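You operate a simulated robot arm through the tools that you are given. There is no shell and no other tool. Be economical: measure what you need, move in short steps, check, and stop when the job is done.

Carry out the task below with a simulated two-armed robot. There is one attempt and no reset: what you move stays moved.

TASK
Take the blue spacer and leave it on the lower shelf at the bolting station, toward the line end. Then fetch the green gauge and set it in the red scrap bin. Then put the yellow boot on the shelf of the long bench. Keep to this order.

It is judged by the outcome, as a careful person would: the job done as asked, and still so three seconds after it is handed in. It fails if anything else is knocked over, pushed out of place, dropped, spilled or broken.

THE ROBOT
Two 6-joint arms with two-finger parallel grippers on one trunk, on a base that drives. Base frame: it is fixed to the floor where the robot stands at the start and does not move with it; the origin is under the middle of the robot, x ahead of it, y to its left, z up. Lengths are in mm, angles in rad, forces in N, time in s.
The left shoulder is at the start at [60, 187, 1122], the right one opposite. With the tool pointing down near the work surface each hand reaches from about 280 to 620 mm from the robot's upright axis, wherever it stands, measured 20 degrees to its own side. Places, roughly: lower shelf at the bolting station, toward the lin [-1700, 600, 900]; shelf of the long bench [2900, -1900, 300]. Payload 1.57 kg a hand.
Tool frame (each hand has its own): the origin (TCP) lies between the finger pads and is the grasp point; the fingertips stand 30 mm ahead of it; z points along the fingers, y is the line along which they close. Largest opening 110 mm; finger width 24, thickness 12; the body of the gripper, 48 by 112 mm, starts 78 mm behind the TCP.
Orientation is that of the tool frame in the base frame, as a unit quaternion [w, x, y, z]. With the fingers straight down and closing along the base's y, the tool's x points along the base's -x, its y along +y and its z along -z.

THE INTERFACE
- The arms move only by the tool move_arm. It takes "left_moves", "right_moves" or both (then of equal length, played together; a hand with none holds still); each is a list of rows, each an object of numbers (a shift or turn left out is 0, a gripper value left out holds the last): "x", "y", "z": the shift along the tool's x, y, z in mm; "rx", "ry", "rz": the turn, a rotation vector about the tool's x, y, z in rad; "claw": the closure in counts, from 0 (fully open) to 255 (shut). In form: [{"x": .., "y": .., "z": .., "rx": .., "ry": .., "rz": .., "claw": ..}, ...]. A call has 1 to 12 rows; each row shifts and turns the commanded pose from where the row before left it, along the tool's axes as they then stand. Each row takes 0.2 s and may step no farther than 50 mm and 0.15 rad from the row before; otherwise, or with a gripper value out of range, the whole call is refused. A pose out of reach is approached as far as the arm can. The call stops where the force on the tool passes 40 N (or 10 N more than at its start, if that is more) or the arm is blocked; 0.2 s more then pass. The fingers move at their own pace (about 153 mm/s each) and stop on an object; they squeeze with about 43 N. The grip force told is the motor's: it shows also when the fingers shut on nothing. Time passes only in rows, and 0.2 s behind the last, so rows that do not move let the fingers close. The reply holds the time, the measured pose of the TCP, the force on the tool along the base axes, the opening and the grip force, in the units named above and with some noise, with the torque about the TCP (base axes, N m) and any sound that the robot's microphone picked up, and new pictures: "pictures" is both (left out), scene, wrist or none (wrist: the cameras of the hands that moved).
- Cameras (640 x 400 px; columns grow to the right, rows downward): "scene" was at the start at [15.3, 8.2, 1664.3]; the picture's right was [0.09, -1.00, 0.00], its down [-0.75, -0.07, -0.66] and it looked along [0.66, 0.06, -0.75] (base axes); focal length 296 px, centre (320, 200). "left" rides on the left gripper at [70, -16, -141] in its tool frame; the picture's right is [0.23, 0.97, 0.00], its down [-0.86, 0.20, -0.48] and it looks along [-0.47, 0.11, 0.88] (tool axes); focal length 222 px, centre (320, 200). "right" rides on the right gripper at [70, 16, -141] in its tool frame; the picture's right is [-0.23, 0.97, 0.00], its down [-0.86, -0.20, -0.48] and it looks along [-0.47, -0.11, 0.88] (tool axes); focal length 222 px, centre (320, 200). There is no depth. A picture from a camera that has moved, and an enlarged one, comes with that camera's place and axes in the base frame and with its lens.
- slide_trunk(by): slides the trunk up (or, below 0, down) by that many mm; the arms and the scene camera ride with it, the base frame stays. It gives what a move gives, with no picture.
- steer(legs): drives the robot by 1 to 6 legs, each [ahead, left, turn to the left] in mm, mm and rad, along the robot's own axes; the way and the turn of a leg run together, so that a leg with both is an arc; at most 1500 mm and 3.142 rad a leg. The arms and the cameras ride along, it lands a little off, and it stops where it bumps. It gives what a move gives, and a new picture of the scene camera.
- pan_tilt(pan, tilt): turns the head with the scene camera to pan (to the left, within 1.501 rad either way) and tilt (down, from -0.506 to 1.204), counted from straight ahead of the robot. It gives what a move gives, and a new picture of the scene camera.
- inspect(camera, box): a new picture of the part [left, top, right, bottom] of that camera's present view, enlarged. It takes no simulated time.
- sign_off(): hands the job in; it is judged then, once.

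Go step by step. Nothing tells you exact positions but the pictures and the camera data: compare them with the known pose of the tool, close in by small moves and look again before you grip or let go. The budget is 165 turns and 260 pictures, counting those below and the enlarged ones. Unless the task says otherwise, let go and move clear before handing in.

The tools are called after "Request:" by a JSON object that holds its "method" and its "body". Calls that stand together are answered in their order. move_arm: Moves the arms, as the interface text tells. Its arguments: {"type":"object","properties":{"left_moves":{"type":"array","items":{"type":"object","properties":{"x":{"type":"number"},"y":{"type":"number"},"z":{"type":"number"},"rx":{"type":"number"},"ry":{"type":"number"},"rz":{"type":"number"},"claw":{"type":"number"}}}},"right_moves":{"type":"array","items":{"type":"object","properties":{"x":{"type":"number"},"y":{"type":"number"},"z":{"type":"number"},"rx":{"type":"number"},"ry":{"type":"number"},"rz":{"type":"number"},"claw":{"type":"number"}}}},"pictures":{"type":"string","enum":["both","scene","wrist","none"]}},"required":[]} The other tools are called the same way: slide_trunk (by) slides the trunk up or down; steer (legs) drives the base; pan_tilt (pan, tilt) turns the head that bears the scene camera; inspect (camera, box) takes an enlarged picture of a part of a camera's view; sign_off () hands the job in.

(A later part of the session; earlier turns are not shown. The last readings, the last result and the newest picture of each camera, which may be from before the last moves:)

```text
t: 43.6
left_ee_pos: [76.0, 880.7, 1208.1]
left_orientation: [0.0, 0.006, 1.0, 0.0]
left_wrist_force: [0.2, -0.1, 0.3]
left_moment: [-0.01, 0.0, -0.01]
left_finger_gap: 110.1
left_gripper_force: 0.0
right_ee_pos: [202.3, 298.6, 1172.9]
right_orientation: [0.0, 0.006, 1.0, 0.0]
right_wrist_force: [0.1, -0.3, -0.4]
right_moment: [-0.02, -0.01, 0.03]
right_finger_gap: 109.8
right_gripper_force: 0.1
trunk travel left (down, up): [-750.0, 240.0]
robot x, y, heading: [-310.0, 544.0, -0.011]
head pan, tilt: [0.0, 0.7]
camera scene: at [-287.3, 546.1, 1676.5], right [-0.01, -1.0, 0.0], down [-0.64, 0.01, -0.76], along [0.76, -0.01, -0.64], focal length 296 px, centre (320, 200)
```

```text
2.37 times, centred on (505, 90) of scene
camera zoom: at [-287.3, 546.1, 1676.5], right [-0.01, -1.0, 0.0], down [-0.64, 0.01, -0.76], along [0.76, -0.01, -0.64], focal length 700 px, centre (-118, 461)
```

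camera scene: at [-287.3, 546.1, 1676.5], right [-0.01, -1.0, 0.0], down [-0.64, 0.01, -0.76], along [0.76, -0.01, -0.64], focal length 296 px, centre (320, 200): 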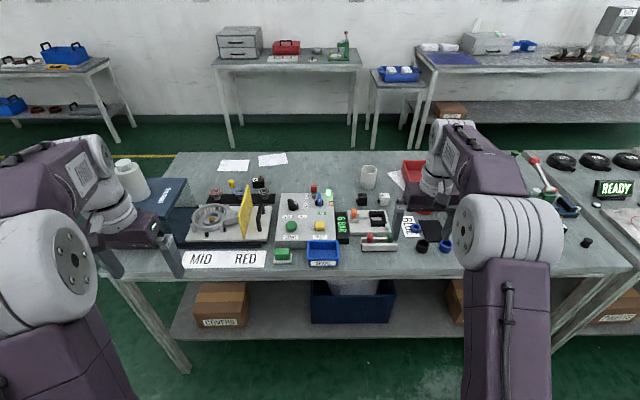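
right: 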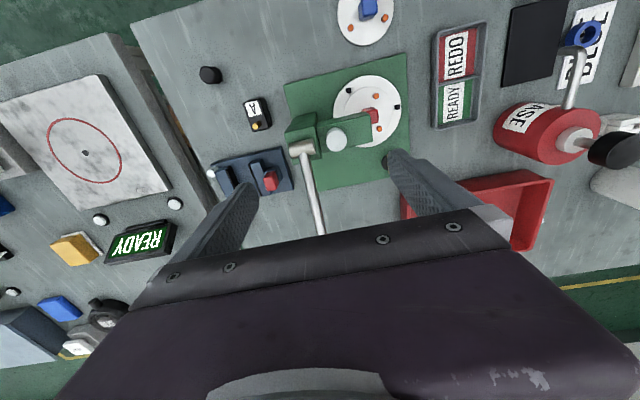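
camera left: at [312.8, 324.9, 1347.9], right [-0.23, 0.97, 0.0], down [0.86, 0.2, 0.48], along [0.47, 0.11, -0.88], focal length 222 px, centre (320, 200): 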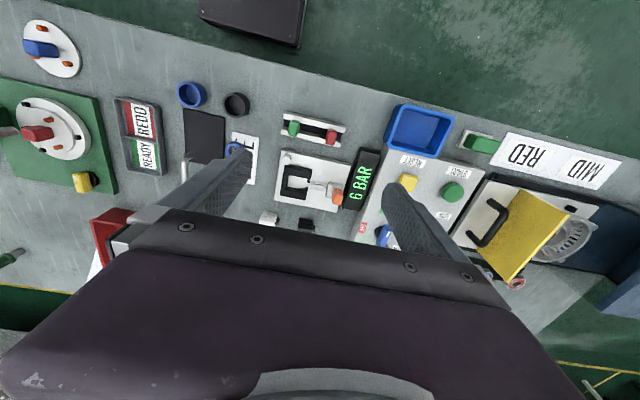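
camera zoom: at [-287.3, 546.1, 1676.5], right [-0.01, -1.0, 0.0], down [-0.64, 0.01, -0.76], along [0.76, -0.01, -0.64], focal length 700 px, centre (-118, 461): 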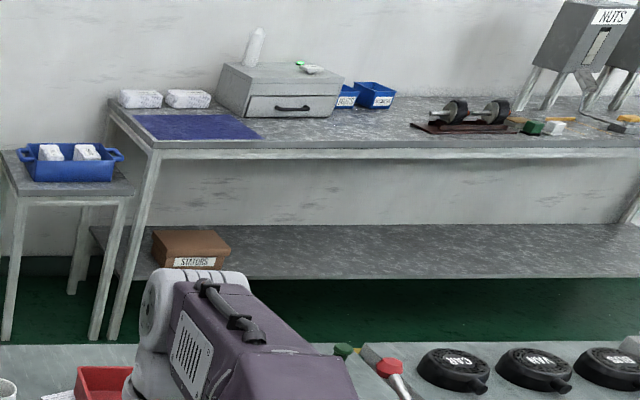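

Candidates: blue thin ring on the BLUE card and a blue cup-like ring; green block in the rail rack; yellow spool-like piece at the back left. I drive in to see them closely with the wrist cameras.

Request:
{"method": "steer", "body": {"legs": [[250, 0, 0], [0, -230, 0]]}}

Request:
{"method": "move_arm", "body": {"right_moves": [{"z": 45}, {"z": 45}], "pictures": "wrist"}}

```text
t: 46.7
left_ee_pos: [322.7, 646.6, 1207.3]
left_orientation: [0.0, 0.006, 1.0, -0.001]
left_wrist_force: [-0.4, 0.1, 0.2]
left_moment: [0.01, 0.04, 0.0]
left_finger_gap: 109.8
left_gripper_force: 0.0
right_ee_pos: [447.5, 64.0, 1171.1]
right_orientation: [0.0, 0.006, 1.0, -0.001]
right_wrist_force: [-0.6, 0.5, 0.3]
right_moment: [-0.03, 0.0, 0.04]
right_finger_gap: 110.1
right_gripper_force: 0.0
trunk travel left (down, up): [-750.0, 240.0]
robot x, y, heading: [-62.4, 312.9, -0.015]
head pan, tilt: [0.0, 0.7]
camera scene: at [-41.4, 313.7, 1676.5], right [-0.01, -1.0, 0.0], down [-0.64, 0.01, -0.76], along [0.76, -0.01, -0.64], focal length 296 px, centre (320, 200)
```

scene: 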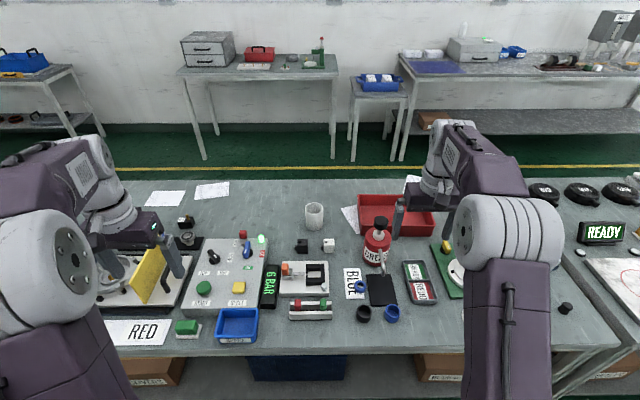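

```text
t: 47.3
left_ee_pos: [322.8, 645.8, 1206.3]
left_orientation: [-0.001, 0.007, 1.0, 0.001]
left_wrist_force: [-0.4, 0.2, 0.1]
left_moment: [-0.01, 0.01, -0.01]
left_finger_gap: 110.0
left_gripper_force: 0.1
right_ee_pos: [446.7, 63.0, 1081.5]
right_orientation: [0.001, 0.007, 1.0, 0.0]
right_wrist_force: [0.7, 0.1, 0.3]
right_moment: [0.04, 0.0, 0.0]
right_finger_gap: 110.0
right_gripper_force: 0.0
trunk travel left (down, up): [-750.0, 240.0]
robot x, y, heading: [-65.9, 310.5, -0.011]
head pan, tilt: [0.0, 0.7]
camera right: at [378.2, 79.9, 1222.9], right [0.24, 0.97, 0.0], down [0.85, -0.21, 0.48], along [0.46, -0.12, -0.88], focal length 222 px, centre (320, 200)
```

right: 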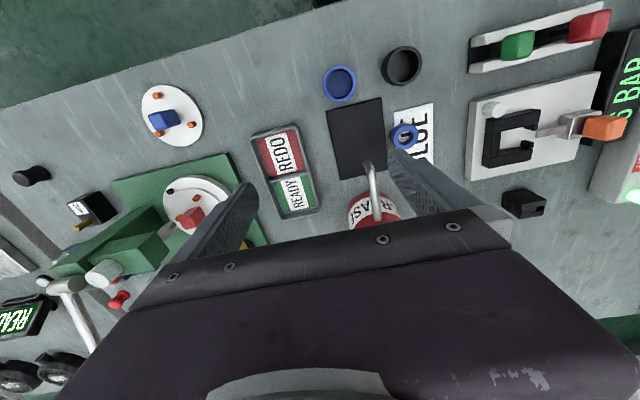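

Request:
{"method": "inspect", "body": {"camera": "right", "box": [300, 40, 450, 140]}}

Request:
{"method": "inspect", "body": {"camera": "right", "box": [450, 0, 640, 120]}}

Request:
{"method": "inspect", "body": {"camera": "right", "box": [130, 70, 330, 220]}}

Request:
{"method": "inspect", "body": {"camera": "scene", "box": [330, 190, 490, 310]}}

```text
4.00 times, centred on (375, 90) of right
camera zoom: at [378.2, 79.9, 1222.9], right [0.24, 0.97, 0.0], down [0.85, -0.21, 0.48], along [0.46, -0.12, -0.88], focal length 888 px, centre (100, 640)
```

zoom: 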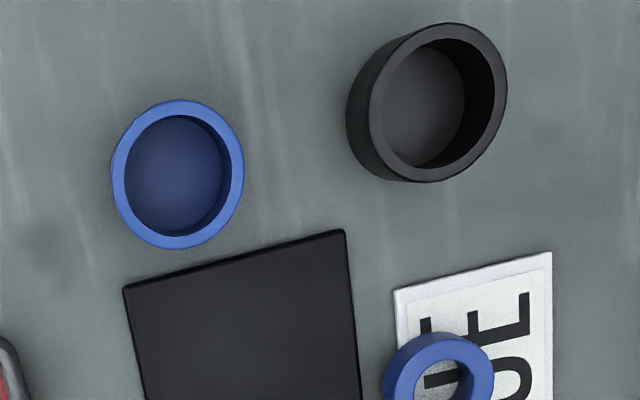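

```text
3.33 times, centred on (545, 60) of right
camera zoom: at [378.2, 79.9, 1222.9], right [0.24, 0.97, 0.0], down [0.85, -0.21, 0.48], along [0.46, -0.12, -0.88], focal length 740 px, centre (-430, 667)
```

zoom: 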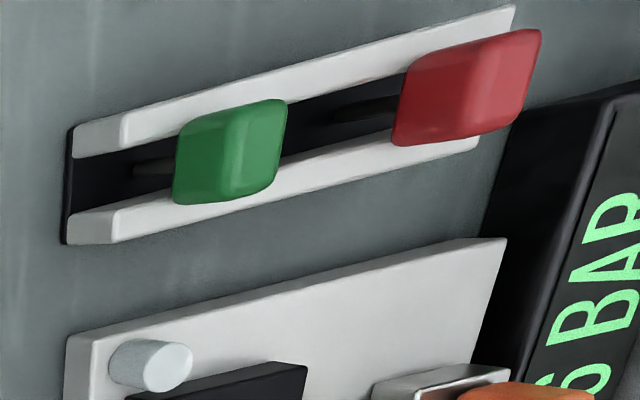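

```text
2.67 times, centred on (230, 145) of right
camera zoom: at [378.2, 79.9, 1222.9], right [0.24, 0.97, 0.0], down [0.85, -0.21, 0.48], along [0.46, -0.12, -0.88], focal length 592 px, centre (560, 347)
```

zoom: 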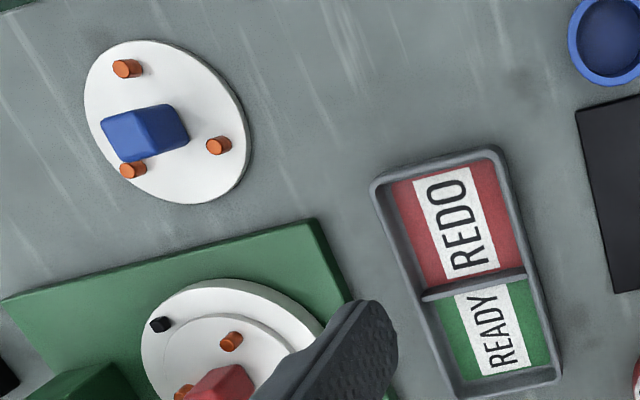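

```text
3.33 times, centred on (410, 250) of scene
camera zoom: at [-40.3, 311.7, 1676.5], right [-0.01, -1.0, 0.0], down [-0.64, 0.01, -0.76], along [0.76, -0.01, -0.64], focal length 985 px, centre (20, 33)
```

zoom: 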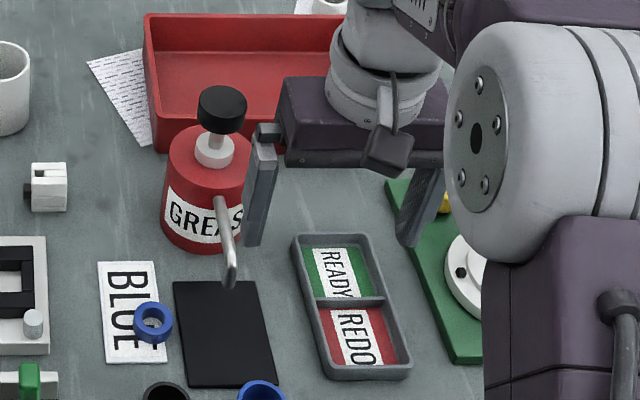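

The thin ring on the BLUE card has a through hole – the spacer; the blue/black cups are closed caps. Now I check the red trays' labels and the yellow candidates.

Request:
{"method": "pan_tilt", "body": {"pan": -0.8, "tilt": 0.5}}

Request:
{"method": "inspect", "body": {"camera": "scene", "box": [390, 100, 590, 250]}}

Request:
{"method": "inspect", "body": {"camera": "left", "box": [0, 0, 640, 400]}}

```text
t: 48.5
left_ee_pos: [322.1, 645.3, 1208.5]
left_orientation: [-0.001, 0.008, 1.0, 0.0]
left_wrist_force: [1.2, 1.1, 0.8]
left_moment: [0.02, -0.03, -0.01]
left_finger_gap: 110.2
left_gripper_force: 0.1
right_ee_pos: [445.3, 63.5, 1081.2]
right_orientation: [0.001, 0.006, 1.0, 0.0]
right_wrist_force: [-0.5, -0.1, -0.4]
right_moment: [0.01, 0.0, -0.02]
right_finger_gap: 110.2
right_gripper_force: 0.0
trunk travel left (down, up): [-750.0, 240.0]
robot x, y, heading: [-66.8, 313.8, -0.013]
head pan, tilt: [-0.799, 0.499]
camera scene: at [-63.9, 247.0, 1694.2], right [-0.73, -0.69, 0.0], down [-0.33, 0.35, -0.88], along [0.6, -0.64, -0.48], focal length 296 px, centre (320, 200)
```

scene: 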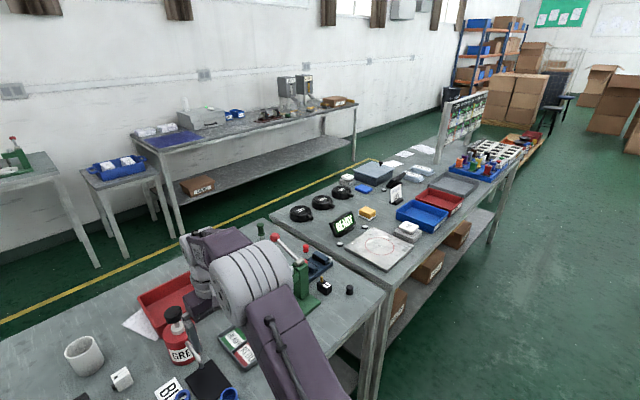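

```text
2.67 times, centred on (490, 175) of scene
camera zoom: at [-63.9, 247.0, 1694.2], right [-0.73, -0.69, 0.0], down [-0.33, 0.35, -0.88], along [0.6, -0.64, -0.48], focal length 788 px, centre (-133, 267)
```

zoom: 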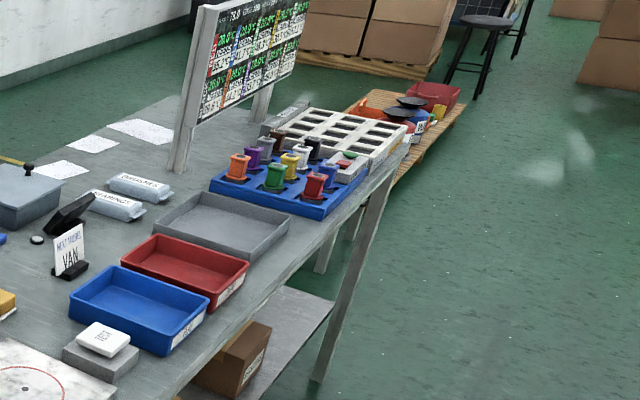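

```text
1.00 times, centred on (320, 200) of left
camera zoom: at [253.0, 629.3, 1348.4], right [-0.21, 0.98, 0.0], down [0.86, 0.19, 0.48], along [0.47, 0.1, -0.88], focal length 222 px, centre (320, 200)
```

zoom: 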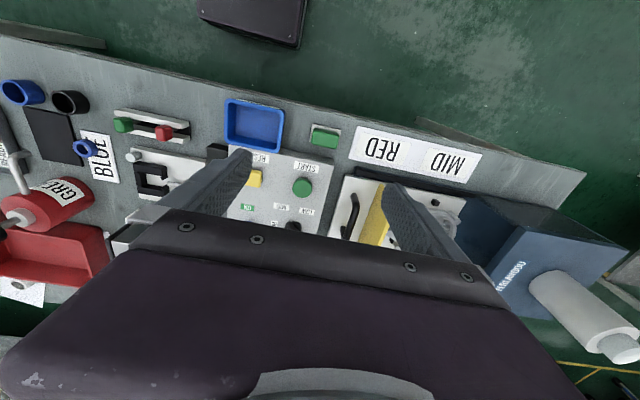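

The right table's trays have labels on the aisle side; I drive along the aisle to read them and check that table's parts.

Request:
{"method": "steer", "body": {"legs": [[-320, 0, 0], [0, -1450, 0]]}}

Request:
{"method": "pan_tilt", "body": {"pan": 0.0, "tilt": 0.55}}

Request:
{"method": "inspect", "body": {"camera": "scene", "box": [120, 150, 520, 350]}}

```text
t: 57.5
left_ee_pos: [-12.8, -812.5, 1208.2]
left_orientation: [0.001, 0.002, 1.0, 0.0]
left_wrist_force: [-0.8, 0.1, -0.3]
left_moment: [-0.03, -0.01, -0.01]
left_finger_gap: 109.6
left_gripper_force: 0.1
right_ee_pos: [117.6, -1392.8, 1081.8]
right_orientation: [0.001, 0.002, 1.0, 0.0]
right_wrist_force: [-0.3, -0.2, 0.3]
right_moment: [0.05, 0.02, 0.01]
right_finger_gap: 109.9
right_gripper_force: 0.0
trunk travel left (down, up): [-750.0, 240.0]
robot x, y, heading: [-397.8, -1149.5, -0.002]
head pan, tilt: [-0.799, 0.499]
camera scene: at [-394.9, -1214.4, 1694.2], right [-0.72, -0.69, 0.0], down [-0.33, 0.34, -0.88], along [0.61, -0.63, -0.48], focal length 296 px, centre (320, 200)
```

scene: 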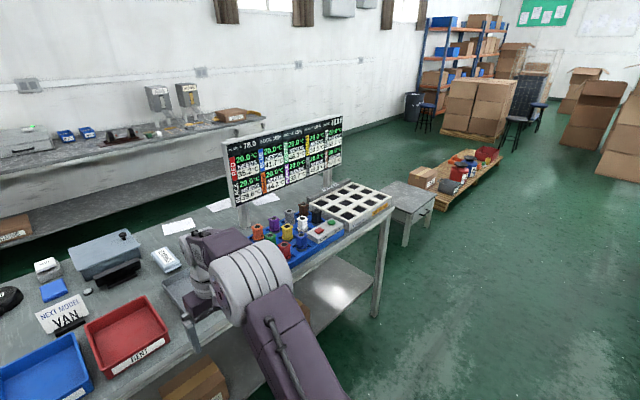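

```text
t: 58.6
left_ee_pos: [-13.0, -813.5, 1205.5]
left_orientation: [-0.001, 0.001, 1.0, 0.001]
left_wrist_force: [0.1, -0.9, 0.3]
left_moment: [-0.02, -0.01, -0.01]
left_finger_gap: 109.9
left_gripper_force: 0.1
right_ee_pos: [116.1, -1393.8, 1082.4]
right_orientation: [0.0, 0.002, 1.0, 0.0]
right_wrist_force: [-0.1, -0.3, 0.3]
right_moment: [0.01, 0.01, 0.0]
right_finger_gap: 110.1
right_gripper_force: 0.0
trunk travel left (down, up): [-750.0, 240.0]
robot x, y, heading: [-395.3, -1146.9, -0.001]
head pan, tilt: [0.0, 0.55]
camera scene: at [-368.3, -1149.7, 1689.6], right [0.0, -1.0, 0.0], down [-0.52, 0.0, -0.85], along [0.85, 0.0, -0.52], focal length 296 px, centre (320, 200)
```

scene: 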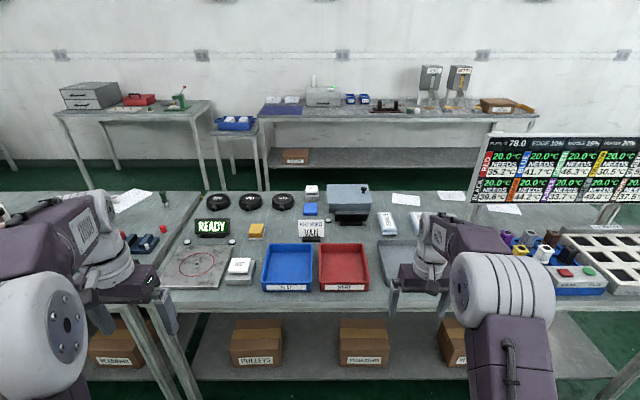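

```text
1.60 times, centred on (320, 250) of scene
camera zoom: at [-368.3, -1149.7, 1689.6], right [0.0, -1.0, 0.0], down [-0.52, 0.0, -0.85], along [0.85, 0.0, -0.52], focal length 473 px, centre (320, 120)
```

zoom: 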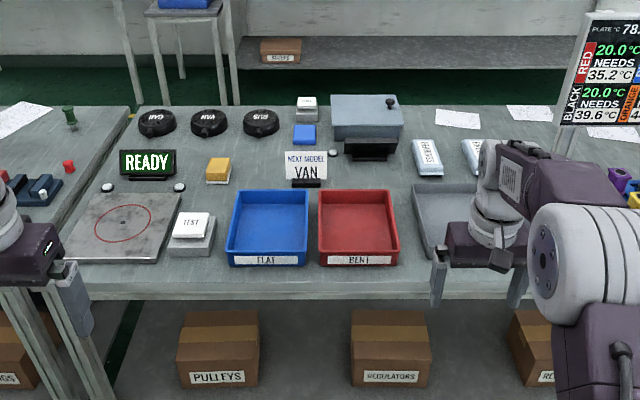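

The red tray here says "BENT", so the scrap bin is the plain red tray on the first bench. I check the green-topped item between the benches.

Request:
{"method": "pan_tilt", "body": {"pan": 0.6, "tilt": 0.55}}

Request:
{"method": "inspect", "body": {"camera": "scene", "box": [140, 150, 440, 330]}}

Request:
{"method": "inspect", "body": {"camera": "scene", "box": [240, 170, 400, 270]}}

```text
t: 59.6
left_ee_pos: [-13.4, -812.5, 1207.0]
left_orientation: [-0.001, 0.002, 1.0, 0.0]
left_wrist_force: [-0.4, 0.3, 0.1]
left_moment: [0.0, 0.01, 0.02]
left_finger_gap: 109.8
left_gripper_force: 0.1
right_ee_pos: [117.5, -1392.7, 1082.5]
right_orientation: [0.0, 0.002, 1.0, 0.0]
right_wrist_force: [0.5, -0.1, 0.6]
right_moment: [0.02, 0.03, 0.01]
right_finger_gap: 110.1
right_gripper_force: 0.0
trunk travel left (down, up): [-750.0, 240.0]
robot x, y, heading: [-398.7, -1149.2, -0.007]
head pan, tilt: [0.6, 0.55]
camera scene: at [-383.8, -1099.0, 1689.6], right [0.56, -0.83, 0.0], down [-0.43, -0.29, -0.85], along [0.71, 0.48, -0.52], focal length 296 px, centre (320, 200)
```

scene: 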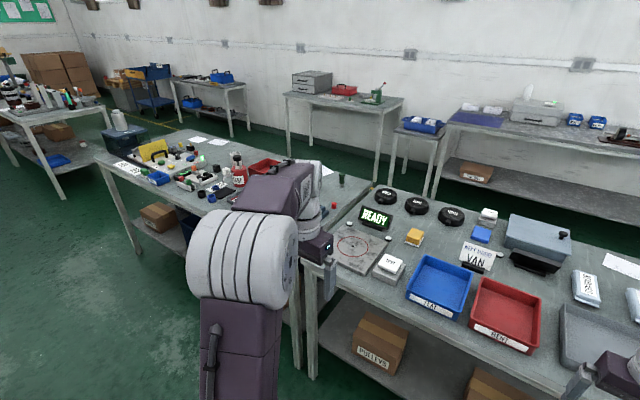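

```text
2.13 times, centred on (290, 240) of scene
camera zoom: at [-383.8, -1099.0, 1689.6], right [0.56, -0.83, 0.0], down [-0.43, -0.29, -0.85], along [0.71, 0.48, -0.52], focal length 630 px, centre (384, 115)
```

zoom: 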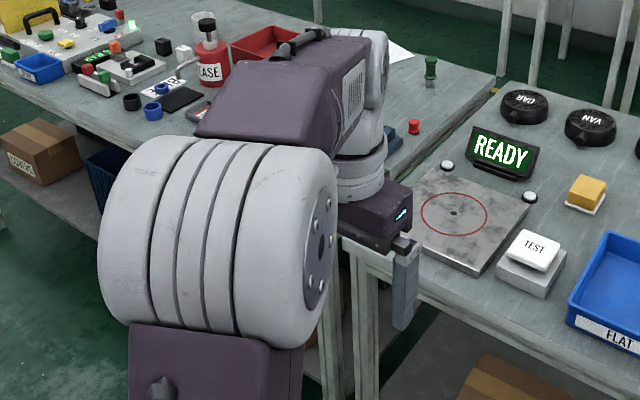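

```text
4.00 times, centred on (320, 220) of scene
camera zoom: at [-383.8, -1099.0, 1689.6], right [0.56, -0.83, 0.0], down [-0.43, -0.29, -0.85], along [0.71, 0.48, -0.52], focal length 1182 px, centre (320, 120)
```

zoom: 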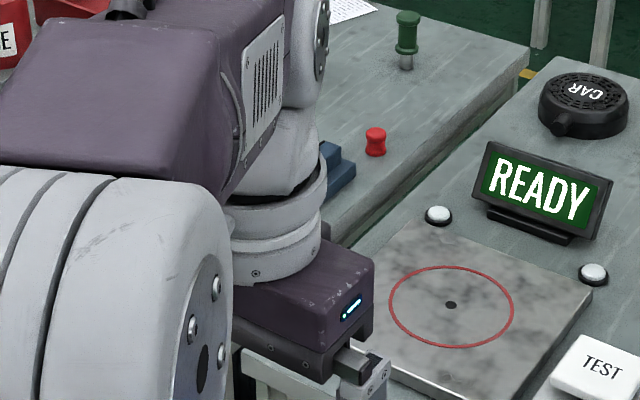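

There is a loose green-handled plug gauge (steel pin) at about [915,-370] and a red waisted piece of the same shape as the yellow one. I go back to the first bench's right end to view those closely.

Request:
{"method": "move_arm", "body": {"right_moves": [{"z": -50}, {"z": -50}], "pictures": "none"}}

Request:
{"method": "steer", "body": {"legs": [[0, 860, 0], [380, 0, 0]]}}

Request:
{"method": "pan_tilt", "body": {"pan": 0.0, "tilt": 0.7}}

Request:
{"method": "inspect", "body": {"camera": "scene", "box": [240, 170, 440, 320]}}

```text
t: 60.2
left_ee_pos: [-12.8, -810.9, 1207.3]
left_orientation: [0.0, 0.001, 1.0, 0.0]
left_wrist_force: [-0.4, -0.3, -0.6]
left_moment: [-0.02, -0.04, 0.0]
left_finger_gap: 110.0
left_gripper_force: 0.1
right_ee_pos: [117.0, -1393.4, 1182.9]
right_orientation: [0.0, 0.002, 1.0, 0.001]
right_wrist_force: [0.3, 0.4, 1.1]
right_moment: [0.01, -0.03, 0.05]
right_finger_gap: 109.8
right_gripper_force: 0.1
trunk travel left (down, up): [-750.0, 240.0]
robot x, y, heading: [-394.7, -1151.2, -0.006]
head pan, tilt: [0.6, 0.55]
```

```text
t: 66.8
left_ee_pos: [367.3, 43.9, 1207.2]
left_orientation: [0.0, 0.0, 1.0, 0.0]
left_wrist_force: [-0.2, 1.0, 0.0]
left_moment: [0.0, 0.04, -0.02]
left_finger_gap: 109.8
left_gripper_force: 0.1
right_ee_pos: [501.3, -536.3, 1183.8]
right_orientation: [0.0, 0.0, 1.0, 0.0]
right_wrist_force: [0.0, 0.1, 0.1]
right_moment: [-0.01, 0.0, -0.02]
right_finger_gap: 110.1
right_gripper_force: 0.1
trunk travel left (down, up): [-750.0, 240.0]
robot x, y, heading: [-9.5, -296.8, 0.002]
head pan, tilt: [0.6, 0.55]
camera scene: at [-2.6, -243.4, 1689.7], right [0.56, -0.83, 0.0], down [-0.43, -0.3, -0.85], along [0.7, 0.48, -0.52], focal length 296 px, centre (320, 200)
```

scene: 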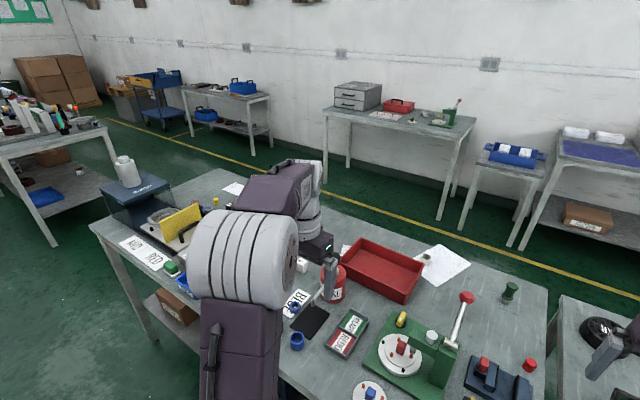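

```text
t: 67.8
left_ee_pos: [369.0, 45.0, 1207.7]
left_orientation: [0.0, 0.0, 1.0, -0.001]
left_wrist_force: [-0.8, -0.2, 0.9]
left_moment: [0.01, 0.0, 0.0]
left_finger_gap: 110.0
left_gripper_force: 0.1
right_ee_pos: [501.1, -536.8, 1182.4]
right_orientation: [-0.001, 0.001, 1.0, 0.0]
right_wrist_force: [-0.4, 0.4, 0.8]
right_moment: [0.0, -0.01, -0.01]
right_finger_gap: 109.8
right_gripper_force: 0.1
trunk travel left (down, up): [-750.0, 240.0]
robot x, y, heading: [-10.2, -294.9, -0.002]
head pan, tilt: [0.0, 0.7]
camera scene: at [9.2, -294.0, 1676.5], right [0.0, -1.0, 0.0], down [-0.64, 0.0, -0.77], along [0.77, 0.0, -0.64], focal length 296 px, centre (320, 200)
```

scene: 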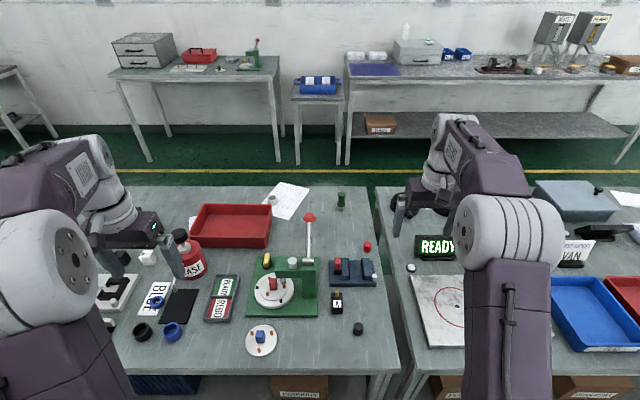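

```text
2.67 times, centred on (340, 245) of scene
camera zoom: at [9.2, -294.0, 1676.5], right [0.0, -1.0, 0.0], down [-0.64, 0.0, -0.77], along [0.77, 0.0, -0.64], focal length 788 px, centre (267, 80)
```

zoom: 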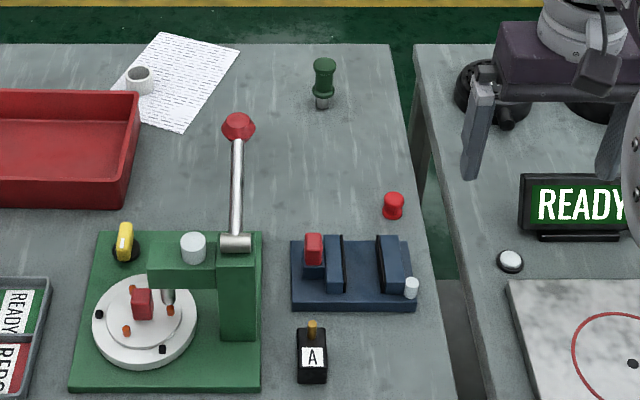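

The loose green plug gauge is clearly visible. There's also a grey tube on the paper; I compare it with the blue ring.

Request:
{"method": "inspect", "body": {"camera": "scene", "box": [250, 180, 310, 220]}}

Request:
{"method": "inspect", "body": {"camera": "scene", "box": [120, 270, 220, 350]}}

Request:
{"method": "inspect", "body": {"camera": "scene", "box": [330, 290, 390, 340]}}

```text
10.00 times, centred on (280, 200) of scene
camera zoom: at [9.2, -294.0, 1676.5], right [0.0, -1.0, 0.0], down [-0.64, 0.0, -0.77], along [0.77, 0.0, -0.64], focal length 2955 px, centre (720, 200)
```

zoom: 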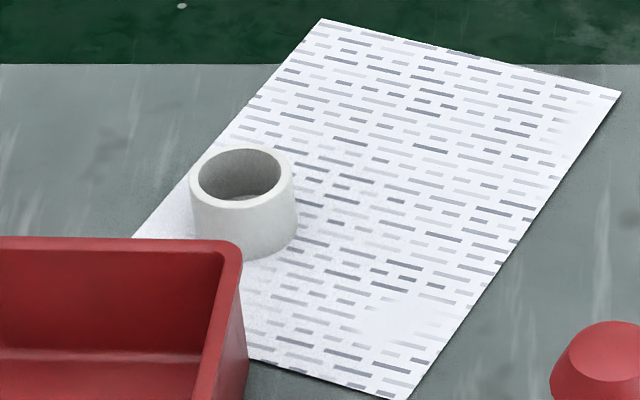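

```text
5.00 times, centred on (170, 310) of scene
camera zoom: at [9.2, -294.0, 1676.5], right [0.0, -1.0, 0.0], down [-0.64, 0.0, -0.77], along [0.77, 0.0, -0.64], focal length 1478 px, centre (1070, -350)
```

zoom: 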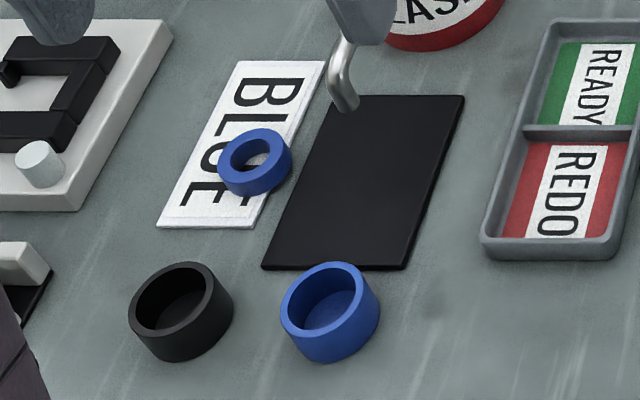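

```text
8.00 times, centred on (360, 315) of scene
camera zoom: at [9.2, -294.0, 1676.5], right [0.0, -1.0, 0.0], down [-0.64, 0.0, -0.77], along [0.77, 0.0, -0.64], focal length 2364 px, centre (0, -720)
```

zoom: 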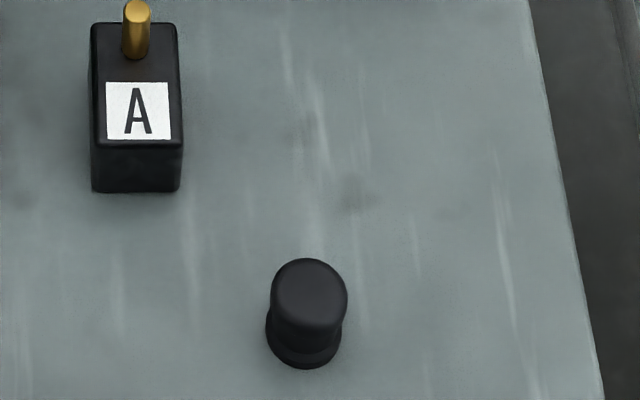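

The blue ring lies loosely half off the card: it's the spacer, about [485,184]. I drive in front of it and close in with the right hand.

Request:
{"method": "steer", "body": {"legs": [[-50, 610, 0]]}}

Request:
{"method": "move_arm", "body": {"right_moves": [{"ry": -0.15}, {"ry": -0.15}, {"ry": -0.15}, {"ry": -0.15}], "pictures": "wrist"}}

```text
t: 71.2
left_ee_pos: [314.5, 650.0, 1207.3]
left_orientation: [0.0, -0.002, 1.0, 0.001]
left_wrist_force: [-0.8, -0.3, -0.2]
left_moment: [0.01, 0.03, 0.01]
left_finger_gap: 109.7
left_gripper_force: 0.0
right_ee_pos: [452.6, 70.3, 1182.3]
right_orientation: [0.0, -0.002, 1.0, 0.0]
right_wrist_force: [-0.4, 0.4, 0.3]
right_moment: [0.01, -0.02, 0.01]
right_finger_gap: 110.0
right_gripper_force: 0.0
trunk travel left (down, up): [-750.0, 240.0]
robot x, y, heading: [-63.5, 313.4, 0.0]
head pan, tilt: [0.0, 0.7]
camera scene: at [-41.5, 309.9, 1676.5], right [0.0, -1.0, 0.0], down [-0.64, 0.0, -0.76], along [0.76, 0.0, -0.64], focal length 296 px, centre (320, 200)
```

scene: 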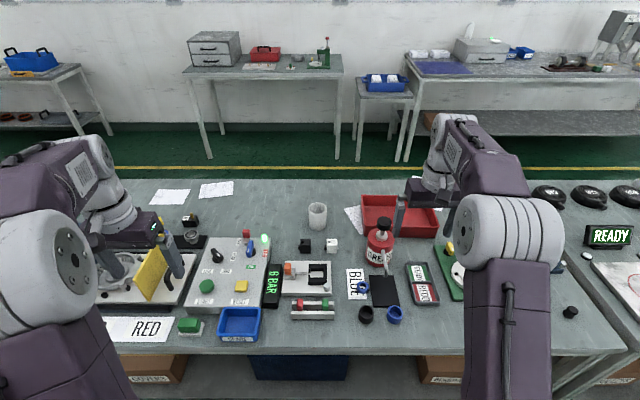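

```text
t: 72.2
left_ee_pos: [314.6, 650.6, 1208.5]
left_orientation: [0.001, -0.002, 1.0, 0.0]
left_wrist_force: [0.4, 1.2, -0.3]
left_moment: [0.0, -0.02, 0.03]
left_finger_gap: 109.8
left_gripper_force: 0.0
right_ee_pos: [450.3, 69.7, 1182.4]
right_orientation: [0.297, -0.001, 0.955, 0.0]
right_wrist_force: [-0.4, -0.2, -0.3]
right_moment: [-0.04, -0.04, 0.0]
right_finger_gap: 110.1
right_gripper_force: 0.0
trunk travel left (down, up): [-750.0, 240.0]
robot x, y, heading: [-65.6, 310.1, 0.001]
head pan, tilt: [0.0, 0.7]
camera right: at [313.0, 86.4, 1260.0], right [0.18, 0.97, 0.13], down [0.43, -0.2, 0.88], along [0.88, -0.11, -0.46], focal length 222 px, centre (320, 200)
```

right: 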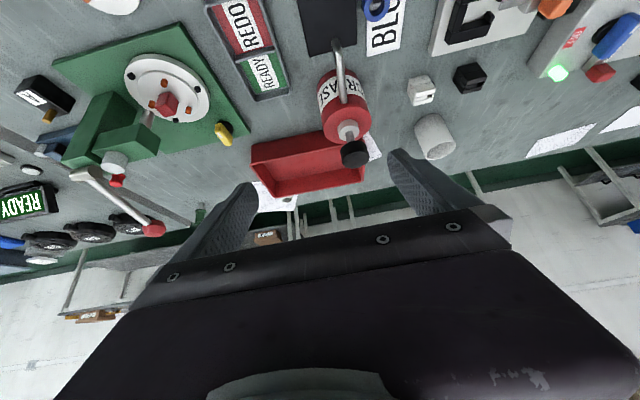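

The tool tilts forward with negative ry. I tilt to 0.75, narrow the opening to about 60, and move to above the ring.

Request:
{"method": "move_arm", "body": {"right_moves": [{"ry": -0.15, "claw": 116}, {"x": 20, "y": 28.5, "z": 30}, {"x": 20, "y": 28.5, "z": 30}, {"x": 20, "y": 28.5, "z": 30}, {"x": 20, "y": 28.5, "z": 30}], "pictures": "both"}}

Request:
{"method": "inspect", "body": {"camera": "scene", "box": [300, 220, 440, 340]}}

Request:
{"method": "inspect", "body": {"camera": "right", "box": [220, 80, 440, 240]}}

```text
t: 73.4
left_ee_pos: [315.8, 650.7, 1208.1]
left_orientation: [0.0, -0.001, 1.0, 0.001]
left_wrist_force: [0.2, -0.8, 0.6]
left_moment: [0.0, -0.01, 0.0]
left_finger_gap: 110.2
left_gripper_force: 0.0
right_ee_pos: [453.4, 98.3, 1072.7]
right_orientation: [0.359, -0.005, 0.933, 0.012]
right_wrist_force: [0.3, -0.9, -0.7]
right_moment: [0.0, 0.01, -0.03]
right_finger_gap: 59.9
right_gripper_force: 0.0
right hand out of reach, approached as far as the arm can: row 2, 3, 4, 5
trunk travel left (down, up): [-750.0, 240.0]
robot x, y, heading: [-62.3, 310.1, 0.002]
head pan, tilt: [0.0, 0.7]
camera scene: at [-41.4, 310.0, 1676.5], right [0.0, -1.0, 0.0], down [-0.64, 0.0, -0.76], along [0.76, 0.0, -0.64], focal length 296 px, centre (320, 200)
camera right: at [307.5, 110.9, 1131.9], right [0.15, 0.97, 0.17], down [0.32, -0.21, 0.92], along [0.94, -0.08, -0.34], focal length 222 px, centre (320, 200)
```

scene: 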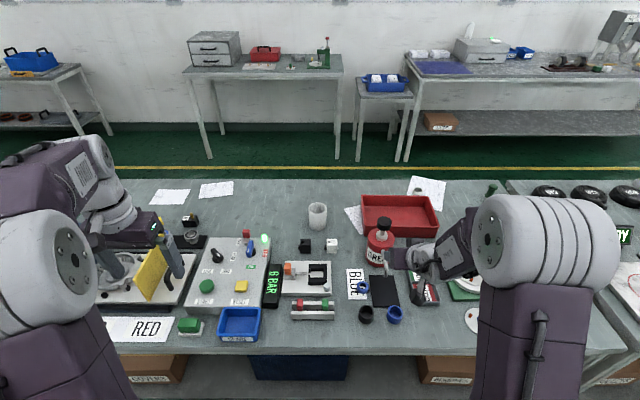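
right: 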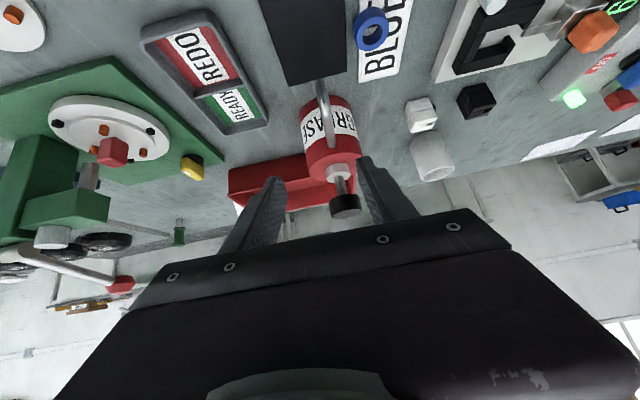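

```text
3.33 times, centred on (370, 280) of scene
camera zoom: at [-41.4, 310.0, 1676.5], right [0.0, -1.0, 0.0], down [-0.64, 0.0, -0.76], along [0.76, 0.0, -0.64], focal length 985 px, centre (153, -67)
```

zoom: 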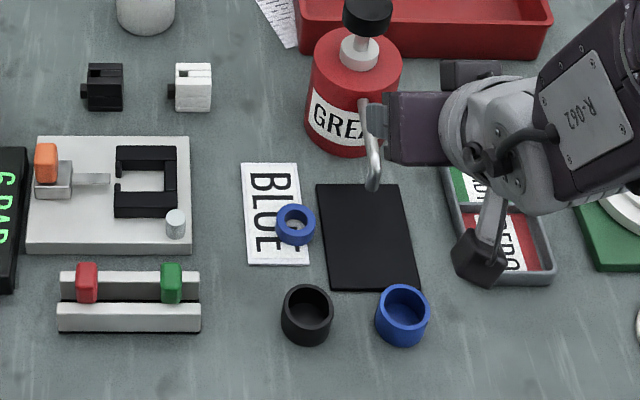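

```text
2.50 times, centred on (330, 160) of right
camera zoom: at [307.5, 110.9, 1131.9], right [0.15, 0.97, 0.17], down [0.32, -0.21, 0.92], along [0.94, -0.08, -0.34], focal length 555 px, centre (295, 300)
```

zoom: 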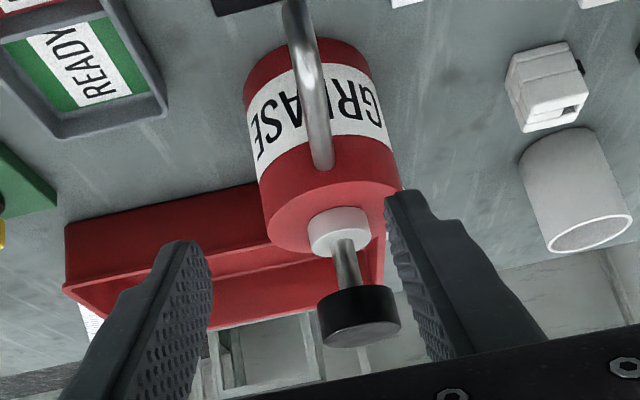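

The arm is too cramped at this distance. I back the robot up and re-check the pose.

Request:
{"method": "steer", "body": {"legs": [[-160, 40, 0]]}}

Request:
{"method": "move_arm", "body": {"right_moves": [{"z": 0}], "pictures": "none"}}

```text
t: 74.8
left_ee_pos: [158.2, 690.8, 1207.0]
left_orientation: [-0.001, -0.003, 1.0, 0.0]
left_wrist_force: [0.7, 0.2, -0.3]
left_moment: [0.02, 0.02, -0.02]
left_finger_gap: 109.8
left_gripper_force: 0.0
right_ee_pos: [296.4, 137.5, 1072.2]
right_orientation: [0.357, -0.005, 0.934, 0.013]
right_wrist_force: [0.1, 0.1, 0.4]
right_moment: [-0.01, -0.01, -0.01]
right_finger_gap: 59.8
right_gripper_force: 0.0
trunk travel left (down, up): [-750.0, 240.0]
robot x, y, heading: [-223.9, 349.4, 0.005]
head pan, tilt: [0.0, 0.7]
camera scene: at [-198.7, 349.5, 1676.4], right [0.01, -1.0, 0.0], down [-0.65, 0.0, -0.76], along [0.76, 0.0, -0.65], focal length 296 px, centre (320, 200)
```

scene: 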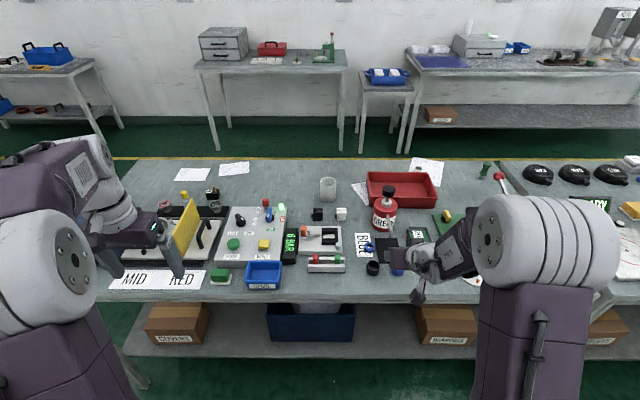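

```text
t: 75.2
left_ee_pos: [155.2, 690.4, 1207.0]
left_orientation: [-0.001, -0.003, 1.0, 0.0]
left_wrist_force: [-0.7, -0.1, -0.2]
left_moment: [0.02, 0.02, -0.01]
left_finger_gap: 109.9
left_gripper_force: 0.1
right_ee_pos: [295.7, 138.6, 1073.4]
right_orientation: [0.359, -0.005, 0.933, 0.012]
right_wrist_force: [0.5, 0.7, -0.1]
right_moment: [0.0, -0.01, 0.01]
right_finger_gap: 59.8
right_gripper_force: 0.0
trunk travel left (down, up): [-750.0, 240.0]
robot x, y, heading: [-222.9, 346.5, 0.008]
head pan, tilt: [0.0, 0.7]
```

Request:
{"method": "move_arm", "body": {"right_moves": [{"x": -10.5, "y": 9, "z": 40.7}, {"x": -10.5, "y": 9, "z": 40.7}, {"x": -10.5, "y": 9, "z": 40.7}, {"x": -10.5, "y": 9, "z": 40.7}], "pictures": "both"}}

Request:
{"method": "inspect", "body": {"camera": "scene", "box": [300, 200, 460, 320]}}

```text
t: 76.2
left_ee_pos: [157.7, 691.4, 1207.3]
left_orientation: [0.0, -0.003, 1.0, 0.0]
left_wrist_force: [-0.1, -0.8, -0.4]
left_moment: [0.0, 0.01, 0.01]
left_finger_gap: 110.2
left_gripper_force: 0.0
right_ee_pos: [436.8, 174.5, 982.1]
right_orientation: [0.356, -0.007, 0.934, 0.015]
right_wrist_force: [0.5, 0.4, -0.1]
right_moment: [-0.01, 0.05, 0.05]
right_finger_gap: 59.7
right_gripper_force: 0.1
right hand out of reach, approached as far as the arm can: row 3
trunk travel left (down, up): [-750.0, 240.0]
robot x, y, heading: [-221.9, 352.2, 0.009]
head pan, tilt: [0.0, 0.7]
camera scene: at [-199.7, 350.6, 1676.5], right [0.01, -1.0, 0.0], down [-0.65, 0.0, -0.76], along [0.76, 0.0, -0.65], focal length 296 px, centre (320, 200)
camera right: at [290.6, 187.3, 1041.6], right [0.15, 0.97, 0.17], down [0.32, -0.21, 0.92], along [0.93, -0.08, -0.35], focal length 222 px, centre (320, 200)
```

scene: 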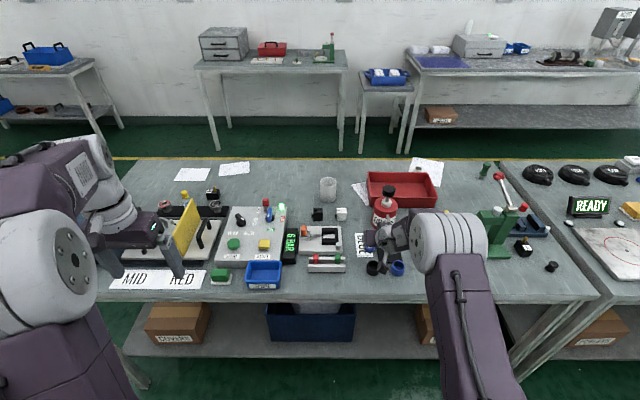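
right: 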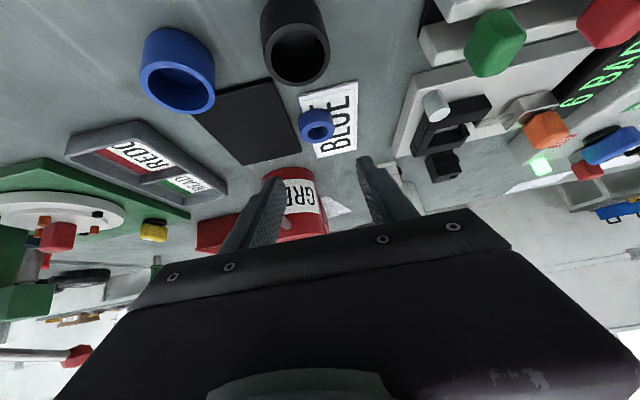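

```text
3.33 times, centred on (380, 260) of scene
camera zoom: at [-199.7, 350.6, 1676.5], right [0.01, -1.0, 0.0], down [-0.65, 0.0, -0.76], along [0.76, 0.0, -0.65], focal length 985 px, centre (120, 0)
```

zoom: 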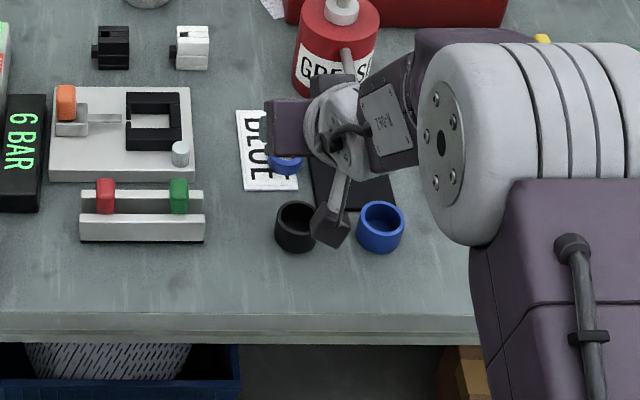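

Request:
{"method": "move_arm", "body": {"right_moves": [{"x": 9.5, "y": 8.5, "z": 30}, {"x": 3, "y": 0, "z": 15}], "pictures": "wrist"}}

Request:
{"method": "inspect", "body": {"camera": "right", "box": [220, 80, 420, 230]}}

```text
t: 76.8
left_ee_pos: [155.4, 691.4, 1206.5]
left_orientation: [-0.001, -0.003, 1.0, 0.0]
left_wrist_force: [0.1, -0.3, -0.3]
left_moment: [0.0, -0.01, 0.01]
left_finger_gap: 109.9
left_gripper_force: 0.1
right_ee_pos: [457.9, 183.1, 943.1]
right_orientation: [0.357, -0.008, 0.934, 0.017]
right_wrist_force: [-0.2, 0.4, 0.0]
right_moment: [-0.05, -0.01, -0.01]
right_finger_gap: 60.1
right_gripper_force: 0.0
right hand out of reach, approached as far as the arm can: row 1
trunk travel left (down, up): [-750.0, 240.0]
robot x, y, heading: [-225.7, 349.2, 0.007]
head pan, tilt: [0.0, 0.7]
camera right: at [312.0, 193.8, 1001.5], right [0.14, 0.97, 0.18], down [0.32, -0.21, 0.92], along [0.94, -0.08, -0.35], focal length 222 px, centre (320, 200)
```

right: 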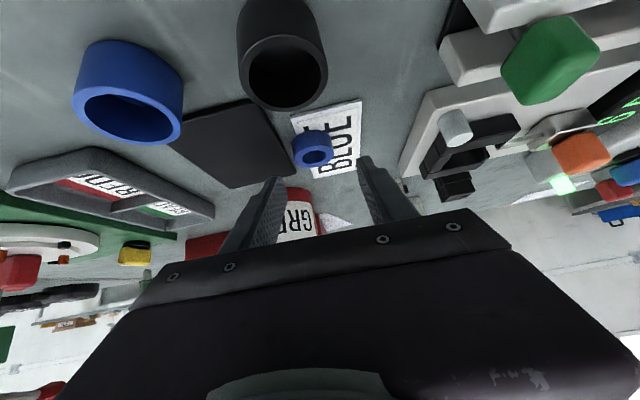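

```text
2.67 times, centred on (320, 155) of right
camera zoom: at [312.0, 193.8, 1001.5], right [0.14, 0.97, 0.18], down [0.32, -0.21, 0.92], along [0.94, -0.08, -0.35], focal length 592 px, centre (320, 320)
```

zoom: 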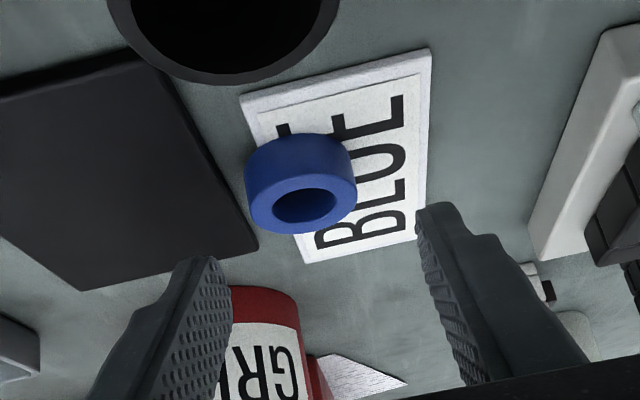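

Request:
{"method": "move_arm", "body": {"right_moves": [{"x": 5, "y": -0.5, "z": 17}, {"x": 4, "z": 14}], "pictures": "wrist"}}

Request:
{"method": "inspect", "body": {"camera": "right", "box": [220, 80, 420, 230]}}

```text
t: 77.4
left_ee_pos: [151.7, 691.6, 1208.1]
left_orientation: [0.001, -0.002, 1.0, 0.0]
left_wrist_force: [0.4, 0.1, 0.1]
left_moment: [-0.04, -0.07, 0.0]
left_finger_gap: 110.0
left_gripper_force: 0.1
right_ee_pos: [469.6, 184.6, 916.7]
right_orientation: [0.361, -0.007, 0.932, 0.013]
right_wrist_force: [-3.6, -0.3, 11.0]
right_moment: [-0.38, 0.01, -0.04]
right_finger_gap: 60.8
right_gripper_force: 0.4
trunk travel left (down, up): [-750.0, 240.0]
robot x, y, heading: [-222.3, 349.0, 0.002]
head pan, tilt: [0.0, 0.7]
camera right: at [323.8, 196.1, 974.8], right [0.15, 0.97, 0.17], down [0.31, -0.21, 0.93], along [0.94, -0.08, -0.34], focal length 222 px, centre (320, 200)
```

right: 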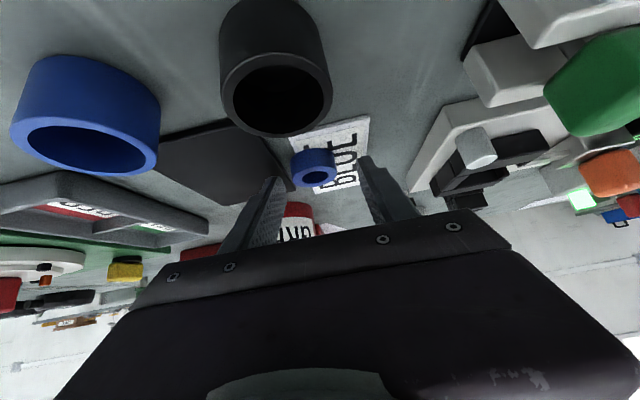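

```text
2.67 times, centred on (320, 155) of right
camera zoom: at [323.8, 196.1, 974.8], right [0.15, 0.97, 0.17], down [0.31, -0.21, 0.93], along [0.94, -0.08, -0.34], focal length 592 px, centre (320, 320)
```

zoom: 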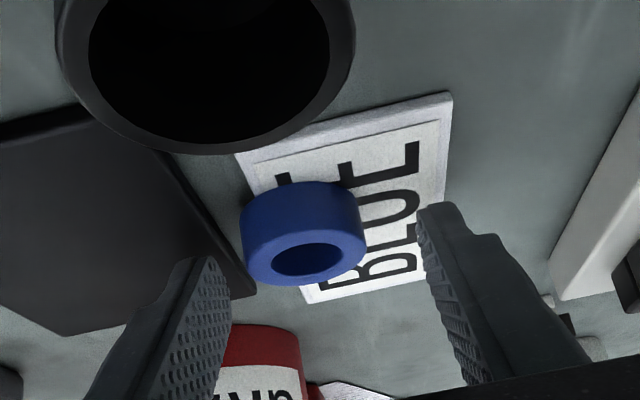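

The right fingertip touches the mat beside the ring. I lift slightly, steepen the tool a little, and narrow the opening before gripping the ring's upper part.

Request:
{"method": "move_arm", "body": {"right_moves": [{"x": -6.1, "y": -1.6, "z": 0.5}, {"ry": 0.15, "claw": 135}, {"z": 0}], "pictures": "wrist"}}

Request:
{"method": "inspect", "body": {"camera": "right", "box": [220, 80, 420, 230]}}

```text
t: 78.2
left_ee_pos: [152.2, 690.7, 1206.9]
left_orientation: [0.001, -0.003, 1.0, 0.0]
left_wrist_force: [-0.3, 0.7, 0.8]
left_moment: [0.0, -0.03, 0.0]
left_finger_gap: 109.8
left_gripper_force: 0.0
right_ee_pos: [473.8, 182.5, 916.0]
right_orientation: [0.36, -0.006, 0.933, 0.013]
right_wrist_force: [0.4, -0.2, 1.1]
right_moment: [0.05, 0.01, 0.0]
right_finger_gap: 52.0
right_gripper_force: 0.0
right hand out of reach, approached as far as the arm can: row 2
trunk travel left (down, up): [-750.0, 240.0]
robot x, y, heading: [-223.2, 352.3, 0.003]
head pan, tilt: [0.0, 0.7]
camera right: at [326.9, 195.2, 975.4], right [0.15, 0.97, 0.17], down [0.32, -0.21, 0.92], along [0.94, -0.08, -0.34], focal length 222 px, centre (320, 200)
```

right: 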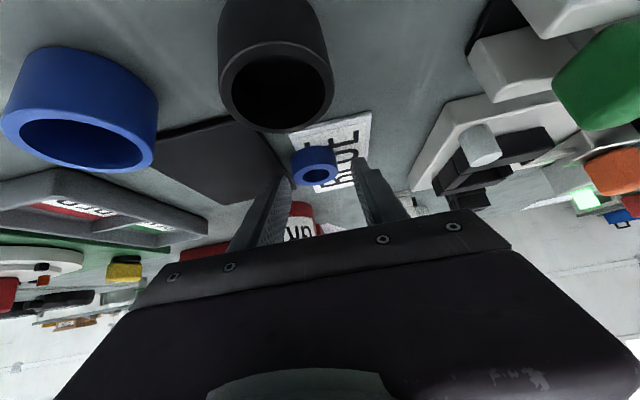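

```text
2.67 times, centred on (320, 155) of right
camera zoom: at [326.9, 195.2, 975.4], right [0.15, 0.97, 0.17], down [0.32, -0.21, 0.92], along [0.94, -0.08, -0.34], focal length 592 px, centre (320, 320)
```

zoom: 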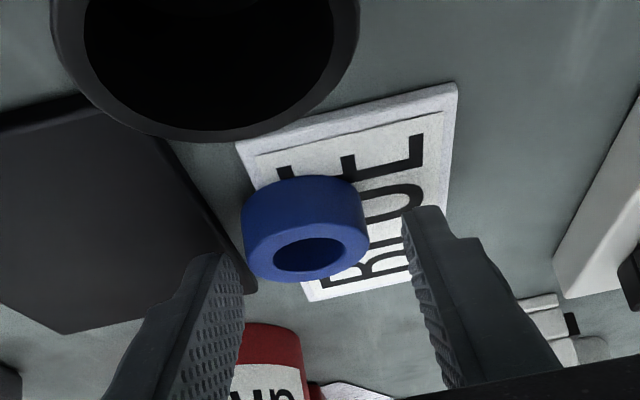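

The ring is now between the fingertips, ~2 mm off centre. I shift and close.

Request:
{"method": "move_arm", "body": {"right_moves": [{"y": -2, "z": 1.5}, {"claw": 255}, {"z": 0}, {"z": 0}], "pictures": "wrist"}}

Request:
{"method": "inspect", "body": {"camera": "right", "box": [220, 80, 420, 230]}}

```text
t: 79.2
left_ee_pos: [155.6, 690.8, 1207.0]
left_orientation: [0.0, -0.003, 1.0, 0.001]
left_wrist_force: [-0.3, 1.3, -0.1]
left_moment: [-0.01, -0.02, 0.0]
left_finger_gap: 110.0
left_gripper_force: 0.0
right_ee_pos: [476.0, 180.6, 917.2]
right_orientation: [0.359, -0.006, 0.933, 0.013]
right_wrist_force: [1.0, -0.1, 2.3]
right_moment: [0.0, -0.02, 0.01]
right_finger_gap: 33.3
right_gripper_force: 40.7
trunk travel left (down, up): [-750.0, 240.0]
robot x, y, heading: [-224.3, 350.6, 0.008]
head pan, tilt: [0.0, 0.7]
camera right: at [329.2, 193.9, 974.8], right [0.15, 0.97, 0.17], down [0.32, -0.21, 0.92], along [0.94, -0.08, -0.34], focal length 222 px, centre (320, 200)
```

right: 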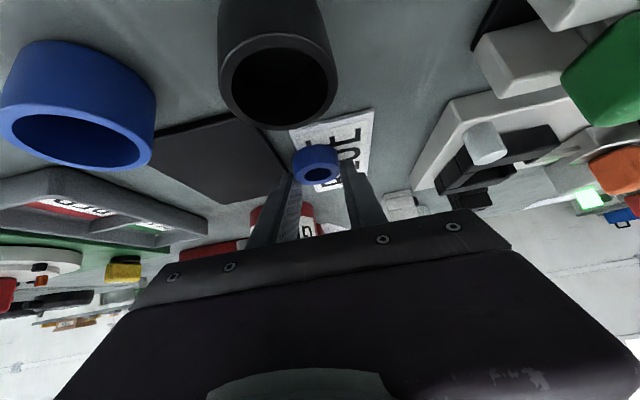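

```text
2.67 times, centred on (320, 155) of right
camera zoom: at [329.2, 193.9, 974.8], right [0.15, 0.97, 0.17], down [0.32, -0.21, 0.92], along [0.94, -0.08, -0.34], focal length 592 px, centre (320, 320)
```

zoom: 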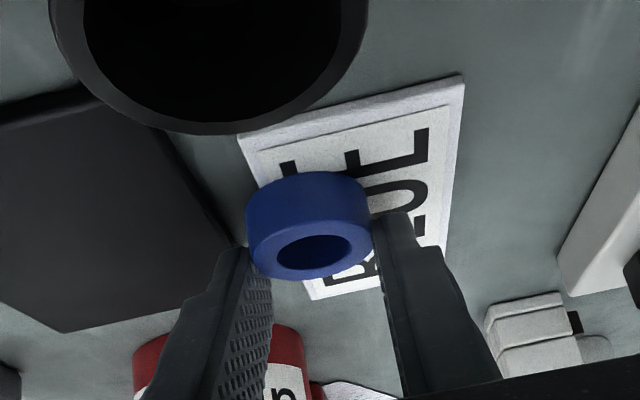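

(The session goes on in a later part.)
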